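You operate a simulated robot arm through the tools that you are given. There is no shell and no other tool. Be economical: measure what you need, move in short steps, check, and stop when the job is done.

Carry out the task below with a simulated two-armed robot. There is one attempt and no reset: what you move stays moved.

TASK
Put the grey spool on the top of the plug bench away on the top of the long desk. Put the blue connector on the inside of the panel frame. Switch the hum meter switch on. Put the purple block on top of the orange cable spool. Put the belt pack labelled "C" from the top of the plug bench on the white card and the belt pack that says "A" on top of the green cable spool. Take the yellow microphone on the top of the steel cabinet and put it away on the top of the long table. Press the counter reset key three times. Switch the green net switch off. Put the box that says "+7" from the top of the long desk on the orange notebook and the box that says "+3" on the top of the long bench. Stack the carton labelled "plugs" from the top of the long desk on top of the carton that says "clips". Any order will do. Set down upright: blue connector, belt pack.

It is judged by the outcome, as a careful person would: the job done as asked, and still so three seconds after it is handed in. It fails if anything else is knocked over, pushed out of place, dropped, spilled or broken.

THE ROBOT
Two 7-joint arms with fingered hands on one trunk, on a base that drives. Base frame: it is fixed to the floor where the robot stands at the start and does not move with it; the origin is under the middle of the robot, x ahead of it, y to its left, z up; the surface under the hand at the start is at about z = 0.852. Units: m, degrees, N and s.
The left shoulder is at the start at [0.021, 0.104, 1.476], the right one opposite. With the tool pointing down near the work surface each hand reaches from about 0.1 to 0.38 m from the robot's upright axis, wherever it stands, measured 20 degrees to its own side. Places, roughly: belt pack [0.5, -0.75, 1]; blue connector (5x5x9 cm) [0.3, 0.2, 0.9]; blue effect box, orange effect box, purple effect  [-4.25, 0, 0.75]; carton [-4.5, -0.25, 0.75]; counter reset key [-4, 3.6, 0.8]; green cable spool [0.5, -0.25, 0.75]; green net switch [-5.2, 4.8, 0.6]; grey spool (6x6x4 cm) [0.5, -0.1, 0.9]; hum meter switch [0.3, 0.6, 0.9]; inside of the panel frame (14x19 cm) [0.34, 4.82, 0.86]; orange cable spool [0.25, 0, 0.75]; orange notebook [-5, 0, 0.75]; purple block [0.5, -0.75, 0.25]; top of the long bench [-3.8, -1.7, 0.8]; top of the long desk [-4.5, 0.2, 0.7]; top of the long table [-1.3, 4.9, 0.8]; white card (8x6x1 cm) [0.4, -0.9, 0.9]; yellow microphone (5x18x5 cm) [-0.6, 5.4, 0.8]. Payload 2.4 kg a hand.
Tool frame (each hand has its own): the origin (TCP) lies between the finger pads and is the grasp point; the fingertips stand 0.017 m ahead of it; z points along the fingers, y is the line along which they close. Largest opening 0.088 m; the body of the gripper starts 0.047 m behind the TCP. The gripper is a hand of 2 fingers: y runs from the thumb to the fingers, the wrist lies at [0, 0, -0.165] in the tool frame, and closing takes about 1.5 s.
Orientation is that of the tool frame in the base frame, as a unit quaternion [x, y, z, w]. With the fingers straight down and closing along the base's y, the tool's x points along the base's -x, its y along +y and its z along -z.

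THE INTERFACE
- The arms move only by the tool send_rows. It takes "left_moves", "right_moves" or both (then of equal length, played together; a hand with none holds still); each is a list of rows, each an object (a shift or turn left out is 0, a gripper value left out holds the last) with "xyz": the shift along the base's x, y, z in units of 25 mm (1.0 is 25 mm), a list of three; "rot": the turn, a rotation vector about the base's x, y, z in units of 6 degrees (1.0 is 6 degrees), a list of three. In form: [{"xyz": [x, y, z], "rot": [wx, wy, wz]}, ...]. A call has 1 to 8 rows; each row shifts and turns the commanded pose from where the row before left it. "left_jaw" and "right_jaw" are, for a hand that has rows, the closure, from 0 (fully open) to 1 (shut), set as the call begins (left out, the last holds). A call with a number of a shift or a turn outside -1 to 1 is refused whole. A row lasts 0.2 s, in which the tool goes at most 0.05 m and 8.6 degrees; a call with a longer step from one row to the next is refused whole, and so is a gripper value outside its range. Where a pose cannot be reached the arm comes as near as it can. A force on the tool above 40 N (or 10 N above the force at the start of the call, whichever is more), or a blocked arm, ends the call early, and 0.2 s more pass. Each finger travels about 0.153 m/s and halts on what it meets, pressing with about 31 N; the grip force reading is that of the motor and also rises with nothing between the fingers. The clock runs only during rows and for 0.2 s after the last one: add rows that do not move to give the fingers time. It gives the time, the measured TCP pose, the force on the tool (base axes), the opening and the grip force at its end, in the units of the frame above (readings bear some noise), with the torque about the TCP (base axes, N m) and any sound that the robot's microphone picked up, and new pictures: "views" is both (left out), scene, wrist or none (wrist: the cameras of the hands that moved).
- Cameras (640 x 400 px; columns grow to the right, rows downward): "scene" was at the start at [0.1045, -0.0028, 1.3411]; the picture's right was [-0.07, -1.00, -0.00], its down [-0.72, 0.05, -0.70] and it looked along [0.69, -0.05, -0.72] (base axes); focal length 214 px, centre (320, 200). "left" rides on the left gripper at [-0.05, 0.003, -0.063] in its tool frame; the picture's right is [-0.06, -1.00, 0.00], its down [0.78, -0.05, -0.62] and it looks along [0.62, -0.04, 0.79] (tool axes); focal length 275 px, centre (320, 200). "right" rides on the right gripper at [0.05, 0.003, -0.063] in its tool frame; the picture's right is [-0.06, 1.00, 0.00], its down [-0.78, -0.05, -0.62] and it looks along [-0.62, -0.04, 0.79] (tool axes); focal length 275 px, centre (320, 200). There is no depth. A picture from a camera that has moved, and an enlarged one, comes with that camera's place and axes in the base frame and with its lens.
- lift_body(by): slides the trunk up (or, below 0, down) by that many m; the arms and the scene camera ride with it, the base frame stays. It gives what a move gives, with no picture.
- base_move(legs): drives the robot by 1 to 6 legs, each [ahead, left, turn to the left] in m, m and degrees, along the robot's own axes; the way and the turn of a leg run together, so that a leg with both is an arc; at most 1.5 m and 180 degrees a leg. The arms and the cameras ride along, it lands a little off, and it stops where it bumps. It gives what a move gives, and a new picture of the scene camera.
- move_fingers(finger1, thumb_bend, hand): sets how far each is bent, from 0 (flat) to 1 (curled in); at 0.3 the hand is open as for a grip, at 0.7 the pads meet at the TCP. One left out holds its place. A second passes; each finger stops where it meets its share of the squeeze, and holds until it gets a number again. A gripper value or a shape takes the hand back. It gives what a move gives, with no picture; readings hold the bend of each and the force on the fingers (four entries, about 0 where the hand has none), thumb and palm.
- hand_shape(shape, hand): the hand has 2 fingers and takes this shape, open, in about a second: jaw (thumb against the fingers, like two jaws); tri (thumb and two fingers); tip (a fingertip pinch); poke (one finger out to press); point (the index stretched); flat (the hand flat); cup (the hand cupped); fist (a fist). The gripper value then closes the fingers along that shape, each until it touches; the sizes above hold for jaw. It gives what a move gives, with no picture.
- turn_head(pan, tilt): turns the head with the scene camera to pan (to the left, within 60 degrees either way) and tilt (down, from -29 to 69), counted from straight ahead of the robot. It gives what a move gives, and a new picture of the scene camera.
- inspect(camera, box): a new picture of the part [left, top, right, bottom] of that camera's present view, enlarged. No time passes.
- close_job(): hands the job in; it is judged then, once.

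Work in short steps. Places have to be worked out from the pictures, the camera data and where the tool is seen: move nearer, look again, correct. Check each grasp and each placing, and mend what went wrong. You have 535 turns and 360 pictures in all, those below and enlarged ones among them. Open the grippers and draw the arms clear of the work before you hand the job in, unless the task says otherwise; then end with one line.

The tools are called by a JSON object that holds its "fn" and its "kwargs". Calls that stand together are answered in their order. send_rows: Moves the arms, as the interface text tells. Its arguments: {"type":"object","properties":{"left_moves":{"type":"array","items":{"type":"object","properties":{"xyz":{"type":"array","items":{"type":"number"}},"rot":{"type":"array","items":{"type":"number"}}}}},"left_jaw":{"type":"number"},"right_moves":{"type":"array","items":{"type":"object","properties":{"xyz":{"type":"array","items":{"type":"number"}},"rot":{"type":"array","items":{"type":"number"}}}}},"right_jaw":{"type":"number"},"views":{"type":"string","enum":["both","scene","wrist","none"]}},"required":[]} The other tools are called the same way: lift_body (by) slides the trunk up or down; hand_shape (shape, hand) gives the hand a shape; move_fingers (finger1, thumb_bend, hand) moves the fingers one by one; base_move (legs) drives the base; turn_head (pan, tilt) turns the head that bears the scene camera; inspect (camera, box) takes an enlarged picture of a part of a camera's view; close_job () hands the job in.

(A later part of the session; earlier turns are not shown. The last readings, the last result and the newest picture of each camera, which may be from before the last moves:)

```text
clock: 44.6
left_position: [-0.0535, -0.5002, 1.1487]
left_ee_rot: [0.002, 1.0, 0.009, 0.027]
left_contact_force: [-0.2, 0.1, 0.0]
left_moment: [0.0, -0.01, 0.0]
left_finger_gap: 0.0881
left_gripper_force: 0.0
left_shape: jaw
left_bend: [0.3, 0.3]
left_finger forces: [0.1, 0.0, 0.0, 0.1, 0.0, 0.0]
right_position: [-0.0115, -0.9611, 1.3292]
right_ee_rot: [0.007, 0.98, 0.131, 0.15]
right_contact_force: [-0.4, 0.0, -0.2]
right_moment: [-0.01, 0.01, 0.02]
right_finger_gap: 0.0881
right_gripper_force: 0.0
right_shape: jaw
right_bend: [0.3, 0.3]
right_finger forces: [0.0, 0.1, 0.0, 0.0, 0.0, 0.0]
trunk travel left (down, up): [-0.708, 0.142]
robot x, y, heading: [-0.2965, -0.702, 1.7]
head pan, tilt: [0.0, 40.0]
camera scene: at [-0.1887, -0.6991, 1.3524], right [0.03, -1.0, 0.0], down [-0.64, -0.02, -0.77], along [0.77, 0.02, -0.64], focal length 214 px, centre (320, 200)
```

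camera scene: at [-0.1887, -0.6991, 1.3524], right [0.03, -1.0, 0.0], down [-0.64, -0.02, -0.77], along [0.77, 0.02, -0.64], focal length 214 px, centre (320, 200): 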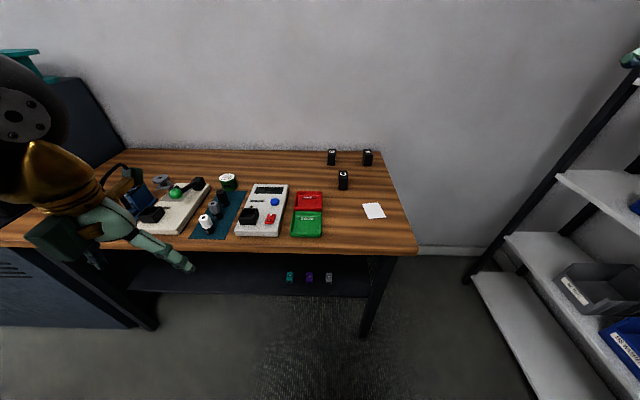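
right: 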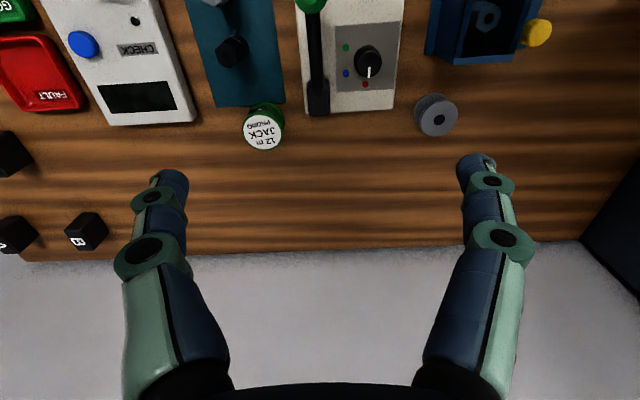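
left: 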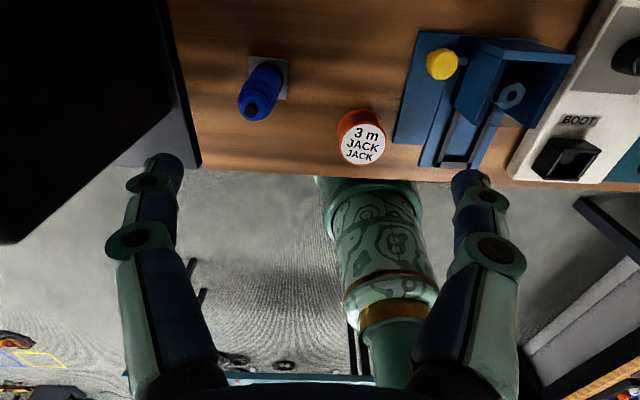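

{"fn": "inspect", "kwargs": {"camera": "scene", "box": [280, 130, 400, 205]}}

{"fn": "inspect", "kwargs": {"camera": "scene", "box": [260, 250, 380, 325]}}

```text
5.33 times, centred on (340, 168) of scene
camera zoom: at [-0.1887, -0.6991, 1.3524], right [0.03, -1.0, 0.0], down [-0.64, -0.02, -0.77], along [0.77, 0.02, -0.64], focal length 1144 px, centre (213, 373)
```

zoom: 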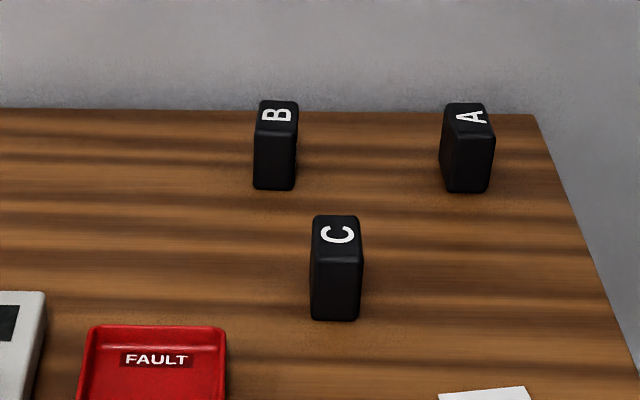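

```text
5.33 times, centred on (320, 288) of scene
camera zoom: at [-0.1887, -0.6991, 1.3524], right [0.03, -1.0, 0.0], down [-0.64, -0.02, -0.77], along [0.77, 0.02, -0.64], focal length 1144 px, centre (320, -267)
```

zoom: 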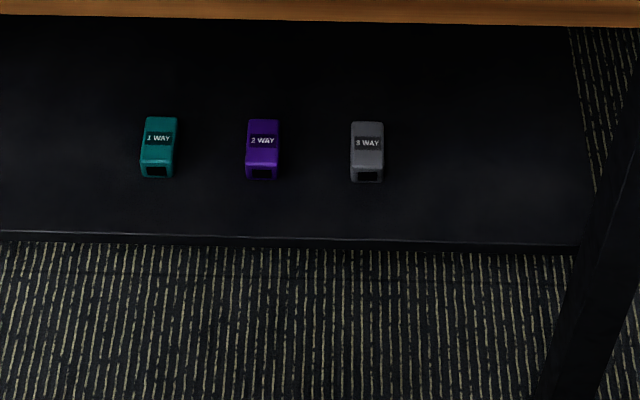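

Labels read: B and A at the back, C in front; the purple block is the middle "2 WAY" on the lower shelf. I'll raise both hands, then lower the trunk to gain horizontal reach over the bench.

{"fn": "send_rows", "kwargs": {"left_moves": [{"xyz": [0, 0, 1]}, {"xyz": [0, 0, 1]}, {"xyz": [0, 0, 1]}, {"xyz": [0, 0, 1]}, {"xyz": [0, 0, 1]}, {"xyz": [0, 0, 1]}, {"xyz": [0, 0, 1]}, {"xyz": [0, 0, 1]}], "right_moves": [{"xyz": [0, 0, 0.3], "rot": [-0.3, 0.3, 0]}, {"xyz": [0, 0, 0.3], "rot": [0.3, 0.3, 0]}, {"rot": [0.4, 0.4, 0]}, {"rot": [0.4, 0.4, 0]}, {"rot": [0.4, 0.4, 0]}, {"rot": [0.4, 0.4, 0]}, {"rot": [0.4, 0.4, 0]}, {"rot": [0, 0.4, 0]}], "views": "none"}}

{"fn": "lift_body", "kwargs": {"by": -0.3}}

```text
clock: 46.4
left_position: [-0.0539, -0.5011, 1.3491]
left_ee_rot: [0.002, 1.0, 0.008, 0.025]
left_contact_force: [0.6, -0.1, 0.4]
left_moment: [0.01, -0.02, -0.01]
left_finger_gap: 0.088
left_gripper_force: 0.1
left_shape: jaw
left_bend: [0.3, 0.3]
left_finger forces: [0.1, 0.1, 0.0, 0.1, 0.1, 0.0]
right_position: [-0.0115, -0.9602, 1.3444]
right_ee_rot: [0.042, 0.972, 0.231, -0.006]
right_contact_force: [0.3, 0.8, -0.4]
right_moment: [0.0, 0.01, 0.0]
right_finger_gap: 0.088
right_gripper_force: 0.0
right_shape: jaw
right_bend: [0.3, 0.3]
right_finger forces: [0.1, 0.0, 0.0, 0.1, 0.2, 0.0]
trunk travel left (down, up): [-0.708, 0.142]
robot x, y, heading: [-0.2989, -0.7054, 1.3]
head pan, tilt: [0.0, 40.0]
```

```text
clock: 49.4
left_position: [-0.0534, -0.4991, 1.0443]
left_ee_rot: [0.002, 1.0, 0.009, 0.017]
left_contact_force: [0.0, -0.5, 0.7]
left_moment: [-0.02, -0.01, -0.01]
left_finger_gap: 0.088
left_gripper_force: 0.0
left_shape: jaw
left_bend: [0.3, 0.3]
left_finger forces: [0.1, 0.1, 0.0, 0.0, 0.0, 0.0]
right_position: [-0.0106, -0.9601, 1.0441]
right_ee_rot: [0.041, 0.972, 0.23, -0.005]
right_contact_force: [0.7, 1.1, 0.9]
right_moment: [-0.01, 0.0, -0.04]
right_finger_gap: 0.0881
right_gripper_force: 0.0
right_shape: jaw
right_bend: [0.3, 0.3]
right_finger forces: [0.1, 0.0, 0.0, 0.0, 0.0, 0.0]
trunk travel left (down, up): [-0.408, 0.442]
robot x, y, heading: [-0.2956, -0.7038, 1.5]
head pan, tilt: [0.0, 40.0]
```

Now straighten the right hand and drive ahead so C comes within reach.

{"fn": "send_rows", "kwargs": {"right_moves": [{"rot": [-0.9, 0, 0.15]}, {"rot": [-0.9, 0, 0.15]}, {"rot": [-0.9, 0, 0.15]}, {"rot": [-0.9, 0, 0.15]}, {"rot": [-0.85, 0, 0.2]}], "views": "none"}}

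{"fn": "base_move", "kwargs": {"legs": [[0.31, 0, -1.5]]}}

```text
clock: 50.6
left_position: [-0.0518, -0.4998, 1.0445]
left_ee_rot: [0.001, 1.0, 0.009, 0.016]
left_contact_force: [0.5, 0.1, -0.7]
left_moment: [-0.02, 0.0, 0.0]
left_finger_gap: 0.0879
left_gripper_force: 0.1
left_shape: jaw
left_bend: [0.3, 0.3]
left_finger forces: [0.0, 0.1, 0.0, 0.0, 0.0, 0.0]
right_position: [-0.0097, -0.9598, 1.0441]
right_ee_rot: [0.001, 1.0, -0.001, -0.004]
right_contact_force: [0.9, 0.0, -0.4]
right_moment: [0.01, 0.01, -0.01]
right_finger_gap: 0.088
right_gripper_force: 0.0
right_shape: jaw
right_bend: [0.3, 0.3]
right_finger forces: [0.0, 0.0, 0.0, 0.0, 0.0, 0.0]
trunk travel left (down, up): [-0.408, 0.442]
robot x, y, heading: [-0.2969, -0.7, 1.3]
head pan, tilt: [0.0, 40.0]
```

```text
clock: 52.7
left_position: [0.2677, -0.5034, 1.0433]
left_ee_rot: [0.017, 1.0, 0.008, 0.017]
left_contact_force: [-0.4, 0.4, 0.0]
left_moment: [0.04, 0.0, 0.0]
left_finger_gap: 0.0879
left_gripper_force: 0.0
left_shape: jaw
left_bend: [0.3, 0.3]
left_finger forces: [0.0, 0.0, 0.0, 0.0, 0.0, 0.0]
right_position: [0.2942, -0.9654, 1.0441]
right_ee_rot: [0.015, 1.0, -0.001, -0.005]
right_contact_force: [-0.7, -0.3, -0.3]
right_moment: [-0.02, 0.01, 0.01]
right_finger_gap: 0.0883
right_gripper_force: 0.1
right_shape: jaw
right_bend: [0.3, 0.3]
right_finger forces: [0.1, 0.1, 0.0, 0.0, 0.0, 0.0]
trunk travel left (down, up): [-0.408, 0.442]
robot x, y, heading: [0.0116, -0.7004, -0.0]
head pan, tilt: [0.0, 40.0]
camera scene: at [0.1278, -0.6991, 1.0511], right [0.0, -1.0, 0.0], down [-0.64, 0.0, -0.77], along [0.77, 0.0, -0.64], focal length 214 px, centre (320, 200)
```

scene: 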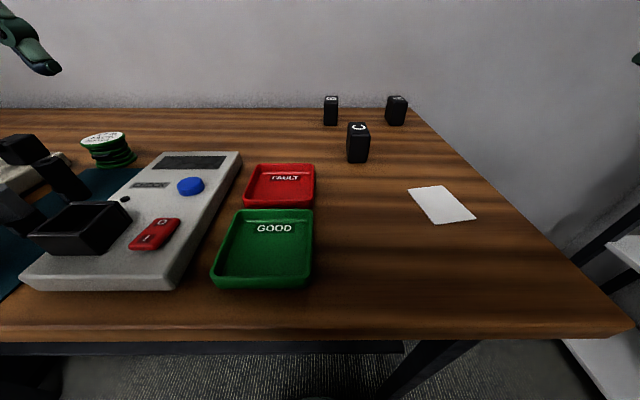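

C's base is near [0.505, -0.77], top ≈0.905; card centre ≈[0.363, -0.872]. I move the right hand over C.

{"fn": "send_rows", "kwargs": {"right_moves": [{"xyz": [1, 0.97, 0]}, {"xyz": [1, 0.97, 0]}, {"xyz": [1, 0.97, 0]}, {"xyz": [1, 0.97, 0]}, {"xyz": [1, 0.97, 0]}, {"xyz": [1, 0.97, 0]}, {"xyz": [1, 0.97, 0]}, {"xyz": [1, 0.97, 0]}], "views": "wrist"}}

```text
clock: 54.5
left_position: [0.2685, -0.5025, 1.0446]
left_ee_rot: [0.016, 1.0, 0.009, 0.018]
left_contact_force: [-0.2, -1.2, -0.1]
left_moment: [0.0, 0.0, 0.0]
left_finger_gap: 0.0878
left_gripper_force: 0.1
left_shape: jaw
left_bend: [0.3, 0.3]
left_finger forces: [0.0, 0.1, 0.0, 0.1, 0.0, 0.0]
right_position: [0.4487, -0.8173, 1.048]
right_ee_rot: [0.016, 1.0, -0.001, -0.005]
right_contact_force: [0.2, -0.6, 0.3]
right_moment: [-0.03, -0.01, 0.03]
right_finger_gap: 0.0878
right_gripper_force: 0.1
right_shape: jaw
right_bend: [0.3, 0.3]
right_finger forces: [0.0, 0.0, 0.1, 0.1, 0.0, 0.0]
right hand out of reach, approached as far as the arm can: row 7, 8
trunk travel left (down, up): [-0.408, 0.442]
robot x, y, heading: [0.0172, -0.7015, -0.3]
head pan, tilt: [0.0, 40.0]
camera right: at [0.3991, -0.8121, 1.1111], right [0.09, 1.0, 0.0], down [0.79, -0.07, 0.61], along [0.61, -0.06, -0.79], focal length 275 px, centre (320, 200)
```

right: 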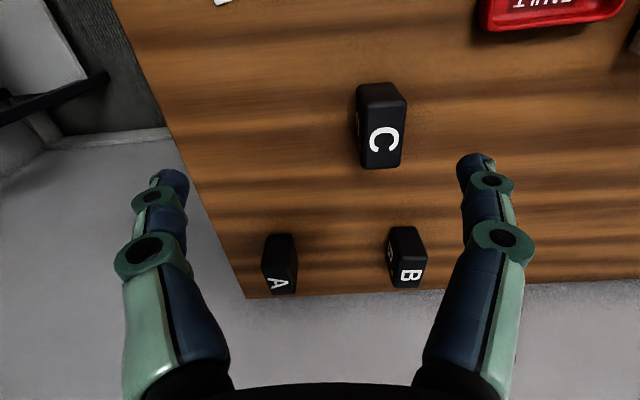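

Reach is limited at this height. I'll go lower (still above the pack) and try to move further ahead.

{"fn": "send_rows", "kwargs": {"right_moves": [{"xyz": [0, 0, -1]}, {"xyz": [0, 0, -1]}, {"xyz": [0, 0, -1]}, {"xyz": [1, 0.9, -0.2]}, {"xyz": [1, 0.9, 0]}], "views": "none"}}

```text
clock: 55.7
left_position: [0.2684, -0.5034, 1.0444]
left_ee_rot: [0.016, 1.0, 0.009, 0.018]
left_contact_force: [0.2, -0.7, 0.2]
left_moment: [0.02, 0.0, -0.02]
left_finger_gap: 0.0881
left_gripper_force: 0.1
left_shape: jaw
left_bend: [0.3, 0.3]
left_finger forces: [0.0, 0.0, 0.0, 0.0, 0.1, 0.1]
right_position: [0.4379, -0.8292, 0.9891]
right_ee_rot: [0.016, 1.0, -0.001, -0.004]
right_contact_force: [0.6, 0.3, -0.3]
right_moment: [0.02, 0.02, -0.03]
right_finger_gap: 0.088
right_gripper_force: 0.0
right_shape: jaw
right_bend: [0.3, 0.3]
right_finger forces: [0.0, 0.0, 0.0, 0.0, 0.0, 0.0]
right hand out of reach, approached as far as the arm can: row 1, 2, 3, 4, 5
trunk travel left (down, up): [-0.408, 0.442]
robot x, y, heading: [0.0121, -0.6996, -0.1]
head pan, tilt: [0.0, 40.0]
```

A joint limit, not length, seems to bind with the tool vertical. I'll tilt the tool 30° forward and try again.

{"fn": "send_rows", "kwargs": {"right_moves": [{"rot": [0, -1, 0]}, {"rot": [0, -1, 0]}, {"rot": [0, -1, 0]}, {"rot": [0, -1, 0]}, {"rot": [0, -1, 0]}, {"xyz": [1, 0.5, 0]}, {"xyz": [0.5, 0.5, 0]}], "views": "none"}}

```text
clock: 57.3
left_position: [0.2675, -0.5025, 1.0444]
left_ee_rot: [0.017, 1.0, 0.007, 0.018]
left_contact_force: [0.7, -1.3, 0.1]
left_moment: [0.03, 0.0, -0.01]
left_finger_gap: 0.088
left_gripper_force: 0.0
left_shape: jaw
left_bend: [0.3, 0.3]
left_finger forces: [0.1, 0.0, 0.0, 0.0, 0.0, 0.1]
right_position: [0.4882, -0.8151, 1.0006]
right_ee_rot: [0.015, 0.967, 0.004, 0.256]
right_contact_force: [0.1, 0.3, -0.6]
right_moment: [-0.01, 0.0, 0.0]
right_finger_gap: 0.0877
right_gripper_force: 0.0
right_shape: jaw
right_bend: [0.3, 0.3]
right_finger forces: [0.0, 0.1, 0.0, 0.0, 0.1, 0.0]
right hand out of reach, approached as far as the arm can: row 5
trunk travel left (down, up): [-0.408, 0.442]
robot x, y, heading: [0.0162, -0.7022, -0.5]
head pan, tilt: [0.0, 40.0]
```

The tilt helps. Continue to align over C and descend.

{"fn": "send_rows", "kwargs": {"right_moves": [{"xyz": [0.3, 0.9, 0]}, {"xyz": [0, 0.9, -0.5]}, {"xyz": [0, 0, -0.8]}, {}], "views": "wrist"}}

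```text
clock: 58.3
left_position: [0.267, -0.5029, 1.045]
left_ee_rot: [0.016, 1.0, 0.008, 0.017]
left_contact_force: [0.8, 0.2, -1.1]
left_moment: [0.04, -0.01, 0.03]
left_finger_gap: 0.0881
left_gripper_force: 0.1
left_shape: jaw
left_bend: [0.3, 0.3]
left_finger forces: [0.0, 0.0, 0.1, 0.0, 0.0, 0.0]
right_position: [0.4847, -0.8134, 0.9925]
right_ee_rot: [0.015, 0.967, 0.003, 0.253]
right_contact_force: [-0.5, 0.3, -0.5]
right_moment: [0.0, -0.02, 0.01]
right_finger_gap: 0.0881
right_gripper_force: 0.0
right_shape: jaw
right_bend: [0.3, 0.3]
right_finger forces: [0.0, 0.0, 0.0, 0.0, 0.1, 0.0]
right hand out of reach, approached as far as the arm can: row 1, 2, 3
trunk travel left (down, up): [-0.408, 0.442]
robot x, y, heading: [0.0127, -0.7028, -0.3]
head pan, tilt: [0.0, 40.0]
camera right: at [0.4107, -0.807, 1.0227], right [0.08, 1.0, 0.04], down [0.38, -0.07, 0.92], along [0.92, -0.06, -0.38], focal length 275 px, centre (320, 200)
```

right: 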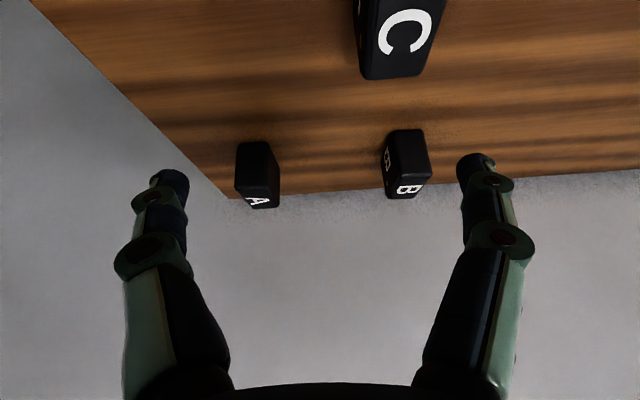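

The hand can't go inward/down from here. I'll shift the base left 0.1 m (so C lies more to the right hand's side), a bit forward, and raise the trunk by 0.15.

{"fn": "lift_body", "kwargs": {"by": 0.15}}

{"fn": "base_move", "kwargs": {"legs": [[0.04, 0.12, 0]]}}

{"fn": "send_rows", "kwargs": {"right_moves": [{"xyz": [0, -0.7, -1]}, {"xyz": [0, -0.7, -1]}, {"xyz": [0, -0.7, -1]}, {"xyz": [0, 0, -1]}, {"xyz": [0, 0, -1]}], "views": "none"}}

```text
clock: 60.0
left_position: [0.2677, -0.5032, 1.1944]
left_ee_rot: [0.017, 1.0, 0.009, 0.016]
left_contact_force: [0.2, -0.8, -0.8]
left_moment: [0.01, 0.03, -0.03]
left_finger_gap: 0.0879
left_gripper_force: 0.2
left_shape: jaw
left_bend: [0.3, 0.3]
left_finger forces: [0.0, 0.0, 0.0, 0.0, 0.0, 0.0]
right_position: [0.481, -0.8125, 1.1593]
right_ee_rot: [0.015, 0.962, 0.004, 0.271]
right_contact_force: [0.2, 0.1, -0.4]
right_moment: [0.0, -0.02, 0.01]
right_finger_gap: 0.088
right_gripper_force: 0.0
right_shape: jaw
right_bend: [0.3, 0.3]
right_finger forces: [0.0, 0.1, 0.1, 0.1, 0.0, 0.0]
trunk travel left (down, up): [-0.558, 0.292]
robot x, y, heading: [0.0128, -0.7031, -0.3]
head pan, tilt: [0.0, 40.0]
```

```text
clock: 61.3
left_position: [0.3079, -0.3831, 1.194]
left_ee_rot: [0.016, 1.0, 0.009, 0.017]
left_contact_force: [0.3, 0.0, 0.2]
left_moment: [-0.01, -0.05, -0.02]
left_finger_gap: 0.0882
left_gripper_force: 0.1
left_shape: jaw
left_bend: [0.3, 0.3]
left_finger forces: [0.0, 0.0, 0.0, 0.1, 0.0, 0.0]
right_position: [0.5216, -0.6933, 1.1605]
right_ee_rot: [0.015, 0.962, 0.003, 0.272]
right_contact_force: [0.1, 0.1, -0.8]
right_moment: [-0.01, -0.04, -0.02]
right_finger_gap: 0.0881
right_gripper_force: 0.1
right_shape: jaw
right_bend: [0.3, 0.3]
right_finger forces: [0.1, 0.0, 0.1, 0.0, 0.1, 0.0]
trunk travel left (down, up): [-0.558, 0.292]
robot x, y, heading: [0.0531, -0.5829, -0.0]
head pan, tilt: [0.0, 40.0]
camera scene: at [0.1661, -0.5793, 1.202], right [0.0, -1.0, 0.0], down [-0.64, 0.0, -0.77], along [0.77, 0.0, -0.64], focal length 214 px, centre (320, 200)
```

scene: 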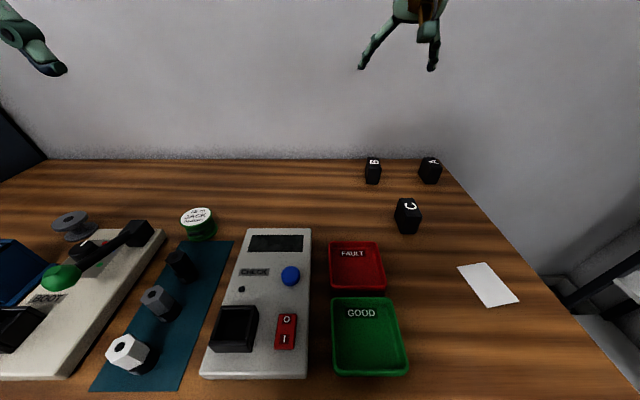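

```text
clock: 62.5
left_position: [0.3083, -0.3854, 1.1953]
left_ee_rot: [0.017, 1.0, 0.009, 0.018]
left_contact_force: [0.4, 0.5, -0.4]
left_moment: [0.04, 0.01, -0.01]
left_finger_gap: 0.0879
left_gripper_force: 0.0
left_shape: jaw
left_bend: [0.3, 0.3]
left_finger forces: [0.1, 0.0, 0.0, 0.0, 0.0, 0.1]
right_position: [0.5373, -0.7736, 1.0926]
right_ee_rot: [0.014, 0.963, 0.004, 0.27]
right_contact_force: [-0.5, -0.3, 0.3]
right_moment: [0.01, -0.03, 0.02]
right_finger_gap: 0.0879
right_gripper_force: 0.0
right_shape: jaw
right_bend: [0.3, 0.3]
right_finger forces: [0.0, 0.1, 0.0, 0.0, 0.0, 0.0]
right hand out of reach, approached as far as the arm can: row 1, 2, 3, 4, 5
trunk travel left (down, up): [-0.558, 0.292]
robot x, y, heading: [0.0569, -0.5822, -0.1]
head pan, tilt: [0.0, 40.0]
```

The arm's wrist range is about 0.42 m from the shoulder, so I need the shoulder low and level with C. I'll raise the hand, lower the trunk, and shift the base right.

{"fn": "send_rows", "kwargs": {"right_moves": [{"xyz": [-0.5, 0, 1]}, {"xyz": [-0.5, 0, 1]}, {"xyz": [-0.5, 0, 1]}, {"xyz": [0, 0, 1]}, {"xyz": [0, 0, 1]}, {"xyz": [0, 0, 1]}, {"xyz": [0, 0, 1]}], "left_moves": [{"xyz": [0, 0, 1]}, {"xyz": [0, 0, 1]}, {"xyz": [0, 0, 1]}, {"xyz": [0, 0, 1]}, {"xyz": [0, 0, 0]}, {"xyz": [0, 0, 0]}, {"xyz": [0, 0, 0]}], "views": "none"}}

{"fn": "lift_body", "kwargs": {"by": -0.22}}

{"fn": "base_move", "kwargs": {"legs": [[0, -0.09, 0]]}}

```text
clock: 64.1
left_position: [0.3064, -0.3831, 1.2949]
left_ee_rot: [0.016, 1.0, 0.009, 0.018]
left_contact_force: [1.0, 1.1, 1.0]
left_moment: [0.01, -0.03, 0.0]
left_finger_gap: 0.0878
left_gripper_force: 0.0
left_shape: jaw
left_bend: [0.3, 0.3]
left_finger forces: [0.0, 0.1, 0.0, 0.0, 0.0, 0.0]
right_position: [0.5026, -0.7742, 1.2681]
right_ee_rot: [0.014, 0.963, 0.005, 0.27]
right_contact_force: [0.6, 0.0, 0.0]
right_moment: [-0.02, -0.01, 0.03]
right_finger_gap: 0.0881
right_gripper_force: 0.1
right_shape: jaw
right_bend: [0.3, 0.3]
right_finger forces: [0.1, 0.1, 0.0, 0.1, 0.0, 0.0]
trunk travel left (down, up): [-0.558, 0.292]
robot x, y, heading: [0.0518, -0.5828, -0.3]
head pan, tilt: [0.0, 40.0]
```

```text
clock: 66.4
left_position: [0.3083, -0.3852, 1.0748]
left_ee_rot: [0.016, 1.0, 0.009, 0.017]
left_contact_force: [-0.9, 0.0, -0.5]
left_moment: [0.04, 0.02, -0.01]
left_finger_gap: 0.088
left_gripper_force: 0.1
left_shape: jaw
left_bend: [0.3, 0.3]
left_finger forces: [0.0, 0.0, 0.0, 0.0, 0.0, 0.0]
right_position: [0.5014, -0.7715, 1.0492]
right_ee_rot: [0.015, 0.962, 0.004, 0.271]
right_contact_force: [1.1, 0.2, -0.3]
right_moment: [-0.01, 0.01, 0.0]
right_finger_gap: 0.0881
right_gripper_force: 0.1
right_shape: jaw
right_bend: [0.3, 0.3]
right_finger forces: [0.0, 0.0, 0.0, 0.0, 0.0, 0.1]
trunk travel left (down, up): [-0.338, 0.512]
robot x, y, heading: [0.0572, -0.5815, -0.0]
head pan, tilt: [0.0, 40.0]
```

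```text
clock: 67.5
left_position: [0.3069, -0.4752, 1.0744]
left_ee_rot: [0.016, 1.0, 0.008, 0.017]
left_contact_force: [-0.1, 0.5, -0.3]
left_moment: [0.01, 0.02, 0.02]
left_finger_gap: 0.0877
left_gripper_force: 0.1
left_shape: jaw
left_bend: [0.3, 0.3]
left_finger forces: [0.1, 0.0, 0.1, 0.0, 0.1, 0.0]
right_position: [0.5015, -0.8614, 1.0487]
right_ee_rot: [0.015, 0.962, 0.005, 0.272]
right_contact_force: [0.1, 0.4, -0.1]
right_moment: [-0.03, 0.03, -0.01]
right_finger_gap: 0.0879
right_gripper_force: 0.0
right_shape: jaw
right_bend: [0.3, 0.3]
right_finger forces: [0.0, 0.0, 0.1, 0.1, 0.0, 0.1]
trunk travel left (down, up): [-0.338, 0.512]
robot x, y, heading: [0.0558, -0.6712, -0.2]
head pan, tilt: [0.0, 40.0]
camera scene: at [0.17, -0.6702, 0.9808], right [0.0, -1.0, 0.0], down [-0.64, 0.0, -0.77], along [0.77, 0.0, -0.64], focal length 214 px, centre (320, 200)
```

scene: 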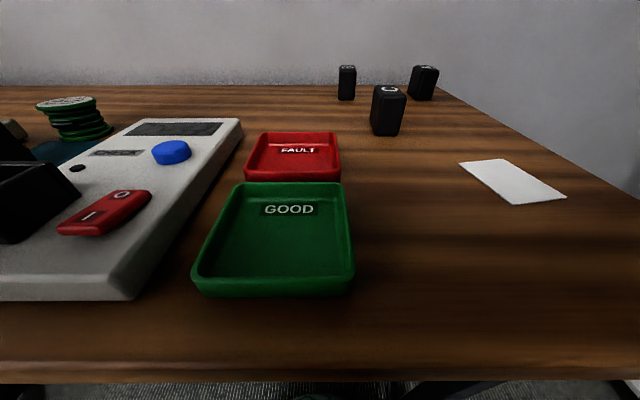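

Now move the right hand over C (y −0.77) and take both views.

{"fn": "send_rows", "kwargs": {"right_moves": [{"xyz": [0, 0.9, 0]}, {"xyz": [0, 0.9, 0]}, {"xyz": [0, 0.9, -0.5]}, {"xyz": [0, 0.9, -0.5]}, {"xyz": [0, 0, -0.8]}, {}], "views": "both"}}

```text
clock: 68.9
left_position: [0.3079, -0.4738, 1.0749]
left_ee_rot: [0.016, 1.0, 0.01, 0.018]
left_contact_force: [-0.4, 0.4, -0.3]
left_moment: [0.03, 0.03, 0.01]
left_finger_gap: 0.0881
left_gripper_force: 0.0
left_shape: jaw
left_bend: [0.3, 0.3]
left_finger forces: [0.1, 0.1, 0.0, 0.1, 0.0, 0.0]
right_position: [0.5042, -0.7714, 1.0063]
right_ee_rot: [0.015, 0.962, 0.005, 0.272]
right_contact_force: [0.8, -0.2, -0.1]
right_moment: [-0.02, 0.03, 0.0]
right_finger_gap: 0.0879
right_gripper_force: 0.1
right_shape: jaw
right_bend: [0.3, 0.3]
right_finger forces: [0.0, 0.0, 0.1, 0.0, 0.2, 0.0]
right hand out of reach, approached as far as the arm can: row 5
trunk travel left (down, up): [-0.338, 0.512]
robot x, y, heading: [0.0559, -0.6681, -0.3]
head pan, tilt: [0.0, 40.0]
camera scene: at [0.17, -0.6698, 0.9808], right [0.0, -1.0, 0.0], down [-0.64, 0.0, -0.77], along [0.77, 0.0, -0.64], focal length 214 px, centre (320, 200)
camera right: at [0.4296, -0.7662, 1.0329], right [0.08, 1.0, 0.05], down [0.34, -0.07, 0.94], along [0.94, -0.06, -0.35], focal length 275 px, centre (320, 200)
```

scene: 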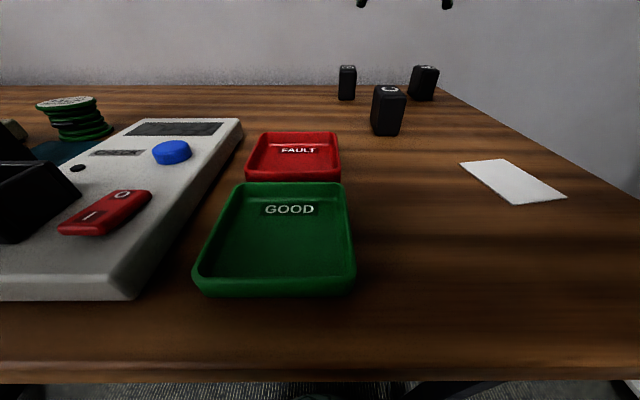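
right: 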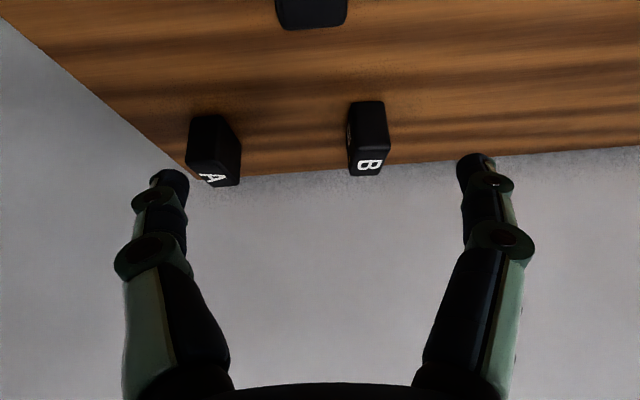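

Something other than length limits the arm at low trunk. I'll return to the nominal trunk height, tool vertical, and probe the reach there over the clear area near the card.

{"fn": "lift_body", "kwargs": {"by": 0.3}}

{"fn": "send_rows", "kwargs": {"right_moves": [{"xyz": [-1, -0.6, 0], "rot": [0, 0.9, 0]}, {"xyz": [-1, -0.6, 0], "rot": [0, 0.9, 0]}, {"xyz": [-1, -0.6, -0.5], "rot": [0, 0.9, 0]}, {"xyz": [-1, -0.6, -1], "rot": [0, 0.9, 0]}, {"xyz": [-0.5, -0.6, -1], "rot": [0, 0.9, 0]}, {"xyz": [0, 0, -1], "rot": [0, 0.7, 0]}, {"xyz": [0, 0, -1]}, {"xyz": [0, 0, -1]}], "views": "none"}}

{"fn": "send_rows", "kwargs": {"right_moves": [{"xyz": [0, 0, -1]}, {"xyz": [0, 0, -1]}, {"xyz": [0, 0, -1]}, {"xyz": [0, 0, -1]}, {}], "views": "none"}}

```text
clock: 71.9
left_position: [0.3084, -0.4735, 1.3761]
left_ee_rot: [0.017, 1.0, 0.008, 0.017]
left_contact_force: [-0.1, -0.4, -0.4]
left_moment: [0.0, -0.04, 0.0]
left_finger_gap: 0.0883
left_gripper_force: 0.0
left_shape: jaw
left_bend: [0.3, 0.3]
left_finger forces: [0.0, 0.1, 0.1, 0.1, 0.0, 0.0]
right_position: [0.5037, -0.7726, 1.3059]
right_ee_rot: [0.014, 0.962, 0.003, 0.272]
right_contact_force: [-0.3, 0.2, -0.3]
right_moment: [0.02, -0.03, 0.0]
right_finger_gap: 0.0881
right_gripper_force: 0.1
right_shape: jaw
right_bend: [0.3, 0.3]
right_finger forces: [0.1, 0.0, 0.1, 0.1, 0.0, 0.1]
trunk travel left (down, up): [-0.638, 0.212]
robot x, y, heading: [0.0549, -0.6704, -0.2]
head pan, tilt: [0.0, 40.0]
```

```text
clock: 73.7
left_position: [0.3084, -0.4735, 1.3734]
left_ee_rot: [0.016, 1.0, 0.009, 0.016]
left_contact_force: [-0.1, 0.3, 0.3]
left_moment: [-0.04, -0.02, 0.0]
left_finger_gap: 0.088
left_gripper_force: 0.0
left_shape: jaw
left_bend: [0.3, 0.3]
left_finger forces: [0.0, 0.0, 0.0, 0.0, 0.1, 0.0]
right_position: [0.3905, -0.8468, 1.1669]
right_ee_rot: [0.014, 1.0, 0.0, 0.002]
right_contact_force: [-0.7, -0.1, -0.4]
right_moment: [0.02, 0.04, -0.01]
right_finger_gap: 0.0882
right_gripper_force: 0.0
right_shape: jaw
right_bend: [0.3, 0.3]
right_finger forces: [0.1, 0.1, 0.0, 0.0, 0.1, 0.1]
trunk travel left (down, up): [-0.638, 0.212]
robot x, y, heading: [0.0582, -0.6698, -0.3]
head pan, tilt: [0.0, 40.0]
```

```text
clock: 74.9
left_position: [0.3069, -0.4744, 1.3741]
left_ee_rot: [0.017, 1.0, 0.009, 0.018]
left_contact_force: [-0.5, -1.0, 0.7]
left_moment: [0.02, 0.03, 0.03]
left_finger_gap: 0.0881
left_gripper_force: 0.0
left_shape: jaw
left_bend: [0.3, 0.3]
left_finger forces: [0.0, 0.0, 0.0, 0.0, 0.1, 0.0]
right_position: [0.3775, -0.8665, 1.1027]
right_ee_rot: [0.015, 1.0, 0.0, 0.002]
right_contact_force: [-0.3, 0.6, 0.0]
right_moment: [-0.03, 0.04, -0.01]
right_finger_gap: 0.0881
right_gripper_force: 0.1
right_shape: jaw
right_bend: [0.3, 0.3]
right_finger forces: [0.1, 0.1, 0.0, 0.0, 0.0, 0.0]
right hand out of reach, approached as far as the arm can: row 3, 4
trunk travel left (down, up): [-0.638, 0.212]
robot x, y, heading: [0.0572, -0.6744, -0.5]
head pan, tilt: [0.0, 40.0]
```

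I'll look at the right arm itself to understand its elbow posture.

{"fn": "turn_head", "kwargs": {"pan": -45, "tilt": 10}}

```text
clock: 76.0
left_position: [0.3075, -0.4734, 1.3747]
left_ee_rot: [0.017, 1.0, 0.008, 0.017]
left_contact_force: [0.0, 0.2, -0.1]
left_moment: [0.0, -0.02, -0.03]
left_finger_gap: 0.088
left_gripper_force: 0.1
left_shape: jaw
left_bend: [0.3, 0.3]
left_finger forces: [0.0, 0.0, 0.0, 0.0, 0.0, 0.1]
right_position: [0.3781, -0.8664, 1.1022]
right_ee_rot: [0.015, 1.0, 0.002, 0.003]
right_contact_force: [-0.4, 0.5, 0.8]
right_moment: [-0.02, 0.03, 0.01]
right_finger_gap: 0.0882
right_gripper_force: 0.0
right_shape: jaw
right_bend: [0.3, 0.3]
right_finger forces: [0.0, 0.1, 0.1, 0.0, 0.1, 0.0]
trunk travel left (down, up): [-0.638, 0.212]
robot x, y, heading: [0.0562, -0.6727, -0.3]
head pan, tilt: [-45.0, 10.0]
camera scene: at [0.153, -0.7273, 1.322], right [-0.62, -0.79, 0.0], down [-0.2, 0.16, -0.97], along [0.76, -0.6, -0.26], focal length 214 px, centre (320, 200)
```

scene: 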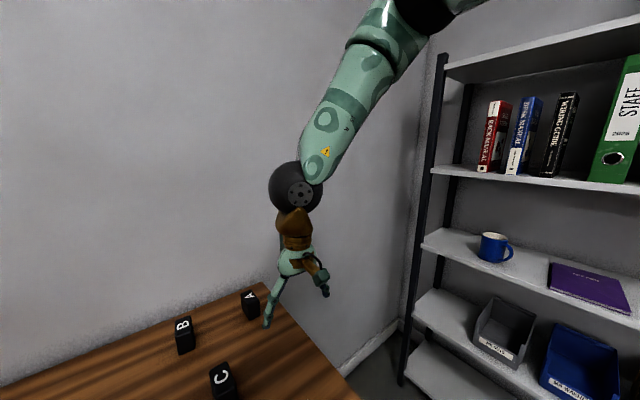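

The right arm's elbow got swung up high in the bump, which blocks downward reach. I'll back off, stretch the right arm straight ahead and roll it to bring the elbow round to the right and down.

{"fn": "base_move", "kwargs": {"legs": [[-0.3, 0, 0]]}}

{"fn": "send_rows", "kwargs": {"right_moves": [{"xyz": [0, 0, 1], "rot": [0, -1, 0]}, {"xyz": [0, 0, 1], "rot": [0, -1, 0]}, {"xyz": [0, 0, 1], "rot": [0, -1, 0]}, {"xyz": [0, 0, 1], "rot": [0, -1, 0]}, {"xyz": [0, 0, 1], "rot": [0, -1, 0]}, {"xyz": [0.5, 0, 1], "rot": [0, -1, 0]}, {"xyz": [0.5, 0, 1], "rot": [0, -1, 0]}, {"xyz": [0.5, 0, 1], "rot": [0, -1, 0]}], "views": "none"}}

{"fn": "send_rows", "kwargs": {"right_moves": [{"xyz": [0.6, 0, 0.5], "rot": [0, -1, 0]}, {"xyz": [0.6, 0, 0.5], "rot": [0, -1, 0]}, {"xyz": [1, 0, 0.5], "rot": [0, -1, 0]}, {"xyz": [1, 0, 0], "rot": [0, -1, 0]}, {"xyz": [1, 0, 0], "rot": [0, -1, 0]}, {"xyz": [1, 0, 0], "rot": [0, -1, 0]}, {"xyz": [1, 0, 0], "rot": [0, -1, 0]}, {"xyz": [1, 0, 0]}], "views": "none"}}

```text
clock: 78.1
left_position: [0.0069, -0.4723, 1.3744]
left_ee_rot: [0.018, 1.0, 0.009, 0.018]
left_contact_force: [-1.1, 0.8, -0.1]
left_moment: [0.0, -0.01, 0.0]
left_finger_gap: 0.0878
left_gripper_force: 0.1
left_shape: jaw
left_bend: [0.3, 0.3]
left_finger forces: [0.1, 0.1, 0.0, 0.0, 0.0, 0.0]
right_position: [0.0763, -0.8659, 1.1013]
right_ee_rot: [0.018, 1.0, 0.001, 0.004]
right_contact_force: [1.3, 0.7, -1.0]
right_moment: [0.04, 0.0, -0.01]
right_finger_gap: 0.0881
right_gripper_force: 0.1
right_shape: jaw
right_bend: [0.3, 0.3]
right_finger forces: [0.1, 0.0, 0.0, 0.0, 0.1, 0.0]
trunk travel left (down, up): [-0.638, 0.212]
robot x, y, heading: [-0.2469, -0.6711, -0.7]
head pan, tilt: [-45.0, 10.0]
camera scene: at [-0.1494, -0.7269, 1.3214], right [-0.63, -0.77, 0.0], down [-0.2, 0.17, -0.96], along [0.75, -0.61, -0.26], focal length 214 px, centre (320, 200)
```

scene: 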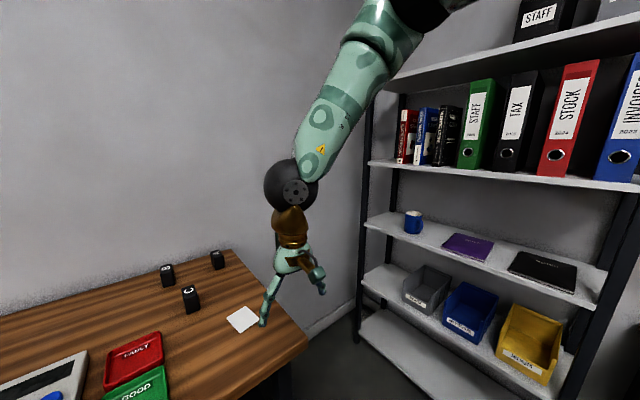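

```text
clock: 79.9
left_position: [0.009, -0.4734, 1.3743]
left_ee_rot: [0.018, 1.0, 0.009, 0.018]
left_contact_force: [0.3, -0.3, -0.4]
left_moment: [0.03, -0.02, -0.02]
left_finger_gap: 0.0877
left_gripper_force: 0.0
left_shape: jaw
left_bend: [0.3, 0.3]
left_finger forces: [0.1, 0.2, 0.0, 0.0, 0.0, 0.0]
right_position: [0.1149, -0.8669, 1.3036]
right_ee_rot: [0.015, 0.912, 0.007, 0.41]
right_contact_force: [0.2, 0.0, 0.6]
right_moment: [0.02, 0.0, -0.02]
right_finger_gap: 0.0879
right_gripper_force: 0.0
right_shape: jaw
right_bend: [0.3, 0.3]
right_finger forces: [0.1, 0.1, 0.0, 0.0, 0.1, 0.2]
trunk travel left (down, up): [-0.638, 0.212]
robot x, y, heading: [-0.2461, -0.6668, -0.4]
head pan, tilt: [-45.0, 10.0]
```

```text
clock: 81.7
left_position: [0.0091, -0.4724, 1.3745]
left_ee_rot: [0.018, 1.0, 0.008, 0.017]
left_contact_force: [-0.3, -0.3, -0.4]
left_moment: [0.0, 0.0, 0.02]
left_finger_gap: 0.0882
left_gripper_force: 0.0
left_shape: jaw
left_bend: [0.3, 0.3]
left_finger forces: [0.0, 0.0, 0.1, 0.0, 0.0, 0.0]
right_position: [0.2531, -0.971, 1.47]
right_ee_rot: [0.011, 0.706, 0.011, 0.708]
right_contact_force: [0.1, 0.4, -0.2]
right_moment: [-0.04, 0.0, -0.01]
right_finger_gap: 0.0879
right_gripper_force: 0.1
right_shape: jaw
right_bend: [0.3, 0.3]
right_finger forces: [0.0, 0.0, 0.1, 0.1, 0.0, 0.0]
right hand out of reach, approached as far as the arm can: row 1, 2, 3, 4, 5, 6, 7, 8
trunk travel left (down, up): [-0.638, 0.212]
robot x, y, heading: [-0.2445, -0.6712, -0.5]
head pan, tilt: [-45.0, 10.0]
```

Now roll the hand about the forward axis to swing the elbow round.

{"fn": "send_rows", "kwargs": {"right_moves": [{"rot": [1, 0, 0]}, {"rot": [1, 0, 0]}, {"rot": [1, 0, 0]}, {"rot": [1, 0, 0]}, {"rot": [1, 0, 0]}, {"rot": [1, 0, 0]}, {"rot": [1, 0, 0]}, {"rot": [1, 0, 0]}], "views": "none"}}

{"fn": "send_rows", "kwargs": {"right_moves": [{"rot": [1, 0, 0]}, {"rot": [1, 0, 0]}, {"rot": [1, 0, 0]}, {"rot": [1, 0, 0]}, {"rot": [1, 0, 0]}, {"rot": [1, 0, 0]}, {"rot": [1, 0, 0]}], "views": "scene"}}

```text
clock: 83.5
left_position: [0.0079, -0.4733, 1.3746]
left_ee_rot: [0.018, 1.0, 0.009, 0.018]
left_contact_force: [0.2, -0.3, -0.5]
left_moment: [-0.01, 0.0, 0.04]
left_finger_gap: 0.088
left_gripper_force: 0.1
left_shape: jaw
left_bend: [0.3, 0.3]
left_finger forces: [0.0, 0.1, 0.0, 0.1, 0.1, 0.0]
right_position: [0.2378, -1.055, 1.5541]
right_ee_rot: [0.297, 0.641, 0.299, 0.641]
right_contact_force: [0.1, 0.0, 0.6]
right_moment: [0.0, 0.01, 0.0]
right_finger_gap: 0.0882
right_gripper_force: 0.1
right_shape: jaw
right_bend: [0.3, 0.3]
right_finger forces: [0.0, 0.0, 0.1, 0.0, 0.0, 0.1]
right hand out of reach, approached as far as the arm can: row 1, 2, 3, 4, 5, 6, 7, 8
trunk travel left (down, up): [-0.638, 0.212]
robot x, y, heading: [-0.2456, -0.6694, -0.5]
head pan, tilt: [-45.0, 10.0]
```

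```text
clock: 85.1
left_position: [0.0082, -0.474, 1.3759]
left_ee_rot: [0.019, 1.0, 0.008, 0.017]
left_contact_force: [-0.2, -0.2, -0.4]
left_moment: [0.0, 0.0, 0.0]
left_finger_gap: 0.0878
left_gripper_force: 0.1
left_shape: jaw
left_bend: [0.3, 0.3]
left_finger forces: [0.0, 0.0, 0.0, 0.0, 0.0, 0.1]
right_position: [0.245, -1.0952, 1.5709]
right_ee_rot: [0.41, 0.575, 0.41, 0.577]
right_contact_force: [-0.6, -0.4, -0.4]
right_moment: [0.01, -0.01, 0.0]
right_finger_gap: 0.088
right_gripper_force: 0.0
right_shape: jaw
right_bend: [0.3, 0.3]
right_finger forces: [0.1, 0.1, 0.1, 0.0, 0.1, 0.0]
right hand out of reach, approached as far as the arm can: row 1, 2, 3, 4, 5, 6, 7
trunk travel left (down, up): [-0.638, 0.212]
robot x, y, heading: [-0.2449, -0.6701, -0.4]
head pan, tilt: [-45.0, 10.0]
camera scene: at [-0.1524, -0.7314, 1.3197], right [-0.68, -0.73, 0.0], down [-0.21, 0.19, -0.96], along [0.7, -0.65, -0.28], focal length 214 px, centre (320, 200)
```

scene: 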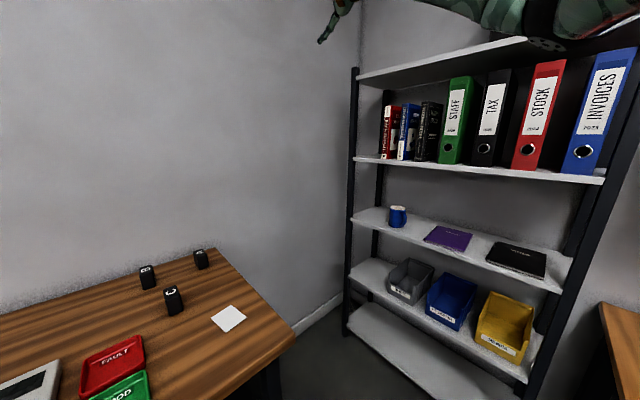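

Elbow seems to be moving right. I'll tilt the head up for a look at the arm.

{"fn": "turn_head", "kwargs": {"pan": -55, "tilt": -20}}

```text
clock: 86.0
left_position: [0.0069, -0.4737, 1.3741]
left_ee_rot: [0.017, 1.0, 0.008, 0.018]
left_contact_force: [-0.1, 0.3, -0.2]
left_moment: [0.0, 0.01, -0.01]
left_finger_gap: 0.088
left_gripper_force: 0.0
left_shape: jaw
left_bend: [0.3, 0.3]
left_finger forces: [0.0, 0.1, 0.0, 0.1, 0.1, 0.0]
right_position: [0.2459, -1.0952, 1.5714]
right_ee_rot: [0.41, 0.576, 0.41, 0.577]
right_contact_force: [0.1, 0.2, -0.5]
right_moment: [-0.02, 0.01, 0.01]
right_finger_gap: 0.0881
right_gripper_force: 0.0
right_shape: jaw
right_bend: [0.3, 0.3]
right_finger forces: [0.0, 0.1, 0.0, 0.1, 0.0, 0.0]
trunk travel left (down, up): [-0.638, 0.212]
robot x, y, heading: [-0.246, -0.6736, -0.3]
head pan, tilt: [-55.0, -20.0]
camera scene: at [-0.153, -0.732, 1.3197], right [-0.69, -0.73, 0.0], down [-0.2, 0.19, -0.96], along [0.7, -0.66, -0.28], focal length 214 px, centre (320, 200)
```

scene: 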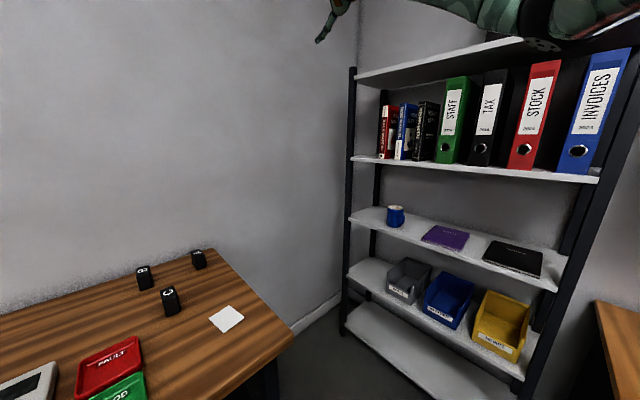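

The head is touching the arm, but the elbow is now out to the side rather than up. Now I bring the hand down while turning it to point down.

{"fn": "send_rows", "kwargs": {"right_moves": [{"xyz": [0, 0.2, -1], "rot": [0, 1, 0]}, {"xyz": [0, 0.3, -1], "rot": [0, 1, 0]}, {"xyz": [0, 0.3, -1], "rot": [0, 1, 0]}, {"xyz": [0, 0.3, -1], "rot": [0, 1, 0]}, {"xyz": [0, 0.3, -1], "rot": [0, 1, 0]}, {"xyz": [0, 0.3, -1], "rot": [0, 1, 0]}, {"xyz": [0, 0.3, -1], "rot": [0, 1, 0]}, {"xyz": [0, 0.3, -1], "rot": [0, 1, 0]}], "views": "none"}}

{"fn": "send_rows", "kwargs": {"right_moves": [{"xyz": [0, 0.3, -1], "rot": [0, 1, 0]}, {"xyz": [0, 0.3, -1], "rot": [0, 1, 0]}, {"xyz": [0, 0.3, -1], "rot": [0, 1, 0]}, {"xyz": [0, 0.3, -1], "rot": [0, 1, 0]}, {"xyz": [0, 0.3, -1], "rot": [0, 1, 0]}, {"xyz": [0, 0.3, -1], "rot": [0, 1, 0]}, {"xyz": [0, 0.3, 0], "rot": [0, 1, 0]}, {"xyz": [0, 0, 0]}], "views": "scene"}}

```text
clock: 87.8
left_position: [0.0051, -0.474, 1.3758]
left_ee_rot: [0.017, 1.0, 0.008, 0.019]
left_contact_force: [-0.3, -0.7, -0.1]
left_moment: [-0.01, -0.02, 0.02]
left_finger_gap: 0.088
left_gripper_force: 0.1
left_shape: jaw
left_bend: [0.3, 0.3]
left_finger forces: [0.0, 0.1, 0.1, 0.0, 0.1, 0.0]
right_position: [0.1668, -1.1101, 1.3969]
right_ee_rot: [0.54, 0.73, 0.228, 0.352]
right_contact_force: [-0.3, 0.2, -0.4]
right_moment: [0.0, -0.01, 0.0]
right_finger_gap: 0.0881
right_gripper_force: 0.0
right_shape: jaw
right_bend: [0.3, 0.3]
right_finger forces: [0.0, 0.0, 0.0, 0.1, 0.0, 0.0]
right hand out of reach, approached as far as the arm can: row 1, 2, 4, 6, 7, 8
trunk travel left (down, up): [-0.638, 0.212]
robot x, y, heading: [-0.2438, -0.6683, -0.5]
head pan, tilt: [-55.0, -20.0]
```

```text
clock: 89.6
left_position: [0.0074, -0.4745, 1.3741]
left_ee_rot: [0.018, 1.0, 0.009, 0.018]
left_contact_force: [-0.2, 0.1, 0.4]
left_moment: [0.0, 0.01, 0.04]
left_finger_gap: 0.0879
left_gripper_force: 0.1
left_shape: jaw
left_bend: [0.3, 0.3]
left_finger forces: [0.0, 0.0, 0.0, 0.0, 0.1, 0.0]
right_position: [0.1822, -1.0281, 1.2268]
right_ee_rot: [0.577, 0.816, 0.024, 0.026]
right_contact_force: [-0.1, -0.4, 1.3]
right_moment: [-0.02, -0.01, 0.04]
right_finger_gap: 0.0879
right_gripper_force: 0.1
right_shape: jaw
right_bend: [0.3, 0.3]
right_finger forces: [0.0, 0.0, 0.0, 0.1, 0.0, 0.1]
right hand out of reach, approached as far as the arm can: row 1
trunk travel left (down, up): [-0.638, 0.212]
robot x, y, heading: [-0.2424, -0.669, -0.2]
head pan, tilt: [-55.0, -20.0]
camera scene: at [-0.1805, -0.752, 1.3266], right [-0.9, -0.43, 0.0], down [-0.09, 0.19, -0.98], along [0.42, -0.88, -0.21], focal length 214 px, centre (320, 200)
```

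scene: 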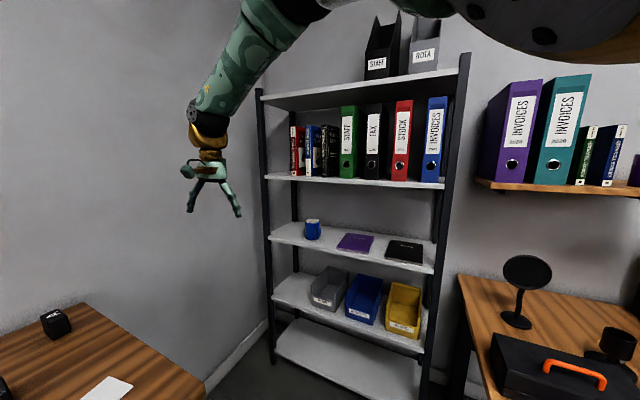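

Now test: lower the hand and see whether it goes freely.

{"fn": "send_rows", "kwargs": {"right_moves": [{"xyz": [-0.5, 0.5, -1]}, {"xyz": [-0.5, 0.5, -1]}, {"xyz": [-0.5, 0.5, -1]}, {"xyz": [-0.5, 0.5, -1]}, {"xyz": [0, 0.5, -1]}, {"xyz": [0, 0.5, -1]}, {"xyz": [0, 0, -1]}, {"xyz": [0, 0, -1]}], "views": "scene"}}

```text
clock: 91.4
left_position: [0.0079, -0.473, 1.3751]
left_ee_rot: [0.018, 1.0, 0.009, 0.017]
left_contact_force: [0.4, 0.6, -0.4]
left_moment: [0.01, 0.0, 0.01]
left_finger_gap: 0.088
left_gripper_force: 0.1
left_shape: jaw
left_bend: [0.3, 0.3]
left_finger forces: [0.0, 0.0, 0.0, 0.0, 0.0, 0.1]
right_position: [0.1219, -0.9817, 1.0866]
right_ee_rot: [0.577, 0.816, 0.024, 0.025]
right_contact_force: [0.1, 0.3, 0.5]
right_moment: [-0.01, 0.01, 0.04]
right_finger_gap: 0.0879
right_gripper_force: 0.1
right_shape: jaw
right_bend: [0.3, 0.3]
right_finger forces: [0.0, 0.0, 0.1, 0.0, 0.0, 0.0]
right hand out of reach, approached as far as the arm can: row 5, 6, 7, 8
trunk travel left (down, up): [-0.638, 0.212]
robot x, y, heading: [-0.2471, -0.6681, -0.2]
head pan, tilt: [-55.0, -20.0]
camera scene: at [-0.1828, -0.7527, 1.327], right [-0.91, -0.41, 0.0], down [-0.08, 0.19, -0.98], along [0.4, -0.89, -0.2], focal length 214 px, centre (320, 200)
```

scene: 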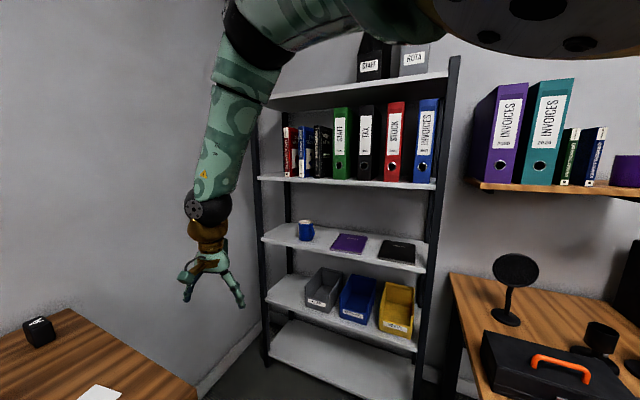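

The head is jammed against the right upper arm. I'll turn the head away to free both, then retry.

{"fn": "turn_head", "kwargs": {"pan": 10, "tilt": 45}}

{"fn": "send_rows", "kwargs": {"right_moves": [{"xyz": [0, 0, -1]}, {"xyz": [0, 0, -1]}, {"xyz": [0, 0, -1]}, {"xyz": [0, 0, -1]}, {"xyz": [0, 0, -1]}, {}], "views": "none"}}

```text
clock: 92.8
left_position: [0.0089, -0.4736, 1.3745]
left_ee_rot: [0.018, 1.0, 0.008, 0.018]
left_contact_force: [0.1, -0.1, 0.5]
left_moment: [0.02, 0.0, 0.04]
left_finger_gap: 0.088
left_gripper_force: 0.0
left_shape: jaw
left_bend: [0.3, 0.3]
left_finger forces: [0.1, 0.1, 0.0, 0.0, 0.0, 0.0]
right_position: [0.123, -0.9814, 1.0863]
right_ee_rot: [0.577, 0.816, 0.023, 0.025]
right_contact_force: [-0.2, -0.2, 0.5]
right_moment: [-0.01, -0.01, 0.03]
right_finger_gap: 0.0883
right_gripper_force: 0.1
right_shape: jaw
right_bend: [0.3, 0.3]
right_finger forces: [0.1, 0.0, 0.0, 0.0, 0.0, 0.0]
trunk travel left (down, up): [-0.638, 0.212]
robot x, y, heading: [-0.2442, -0.6707, -0.5]
head pan, tilt: [10.0, 45.0]
camera scene: at [-0.1406, -0.6543, 1.2751], right [0.17, -0.99, 0.0], down [-0.7, -0.12, -0.71], along [0.7, 0.12, -0.71], focal length 214 px, centre (320, 200)
```

scene: 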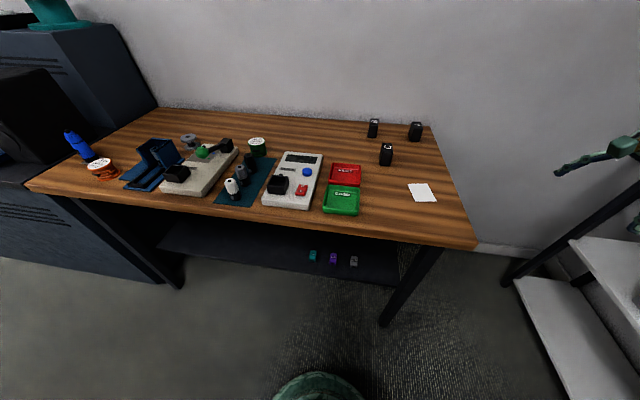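

```text
clock: 94.2
left_position: [0.0074, -0.4736, 1.3755]
left_ee_rot: [0.018, 1.0, 0.008, 0.017]
left_contact_force: [-1.3, 0.4, -0.5]
left_moment: [-0.02, -0.01, 0.0]
left_finger_gap: 0.088
left_gripper_force: 0.1
left_shape: jaw
left_bend: [0.3, 0.3]
left_finger forces: [0.0, 0.1, 0.0, 0.0, 0.0, 0.1]
right_position: [0.0876, -0.9913, 1.0709]
right_ee_rot: [0.578, 0.816, 0.023, 0.026]
right_contact_force: [0.1, 0.8, 0.1]
right_moment: [0.01, 0.0, 0.05]
right_finger_gap: 0.0883
right_gripper_force: 0.0
right_shape: jaw
right_bend: [0.3, 0.3]
right_finger forces: [0.0, 0.1, 0.0, 0.1, 0.1, 0.0]
right hand out of reach, approached as far as the arm can: row 1, 2, 3, 4, 5
trunk travel left (down, up): [-0.638, 0.212]
robot x, y, heading: [-0.2462, -0.669, -0.3]
head pan, tilt: [10.0, 45.0]
```

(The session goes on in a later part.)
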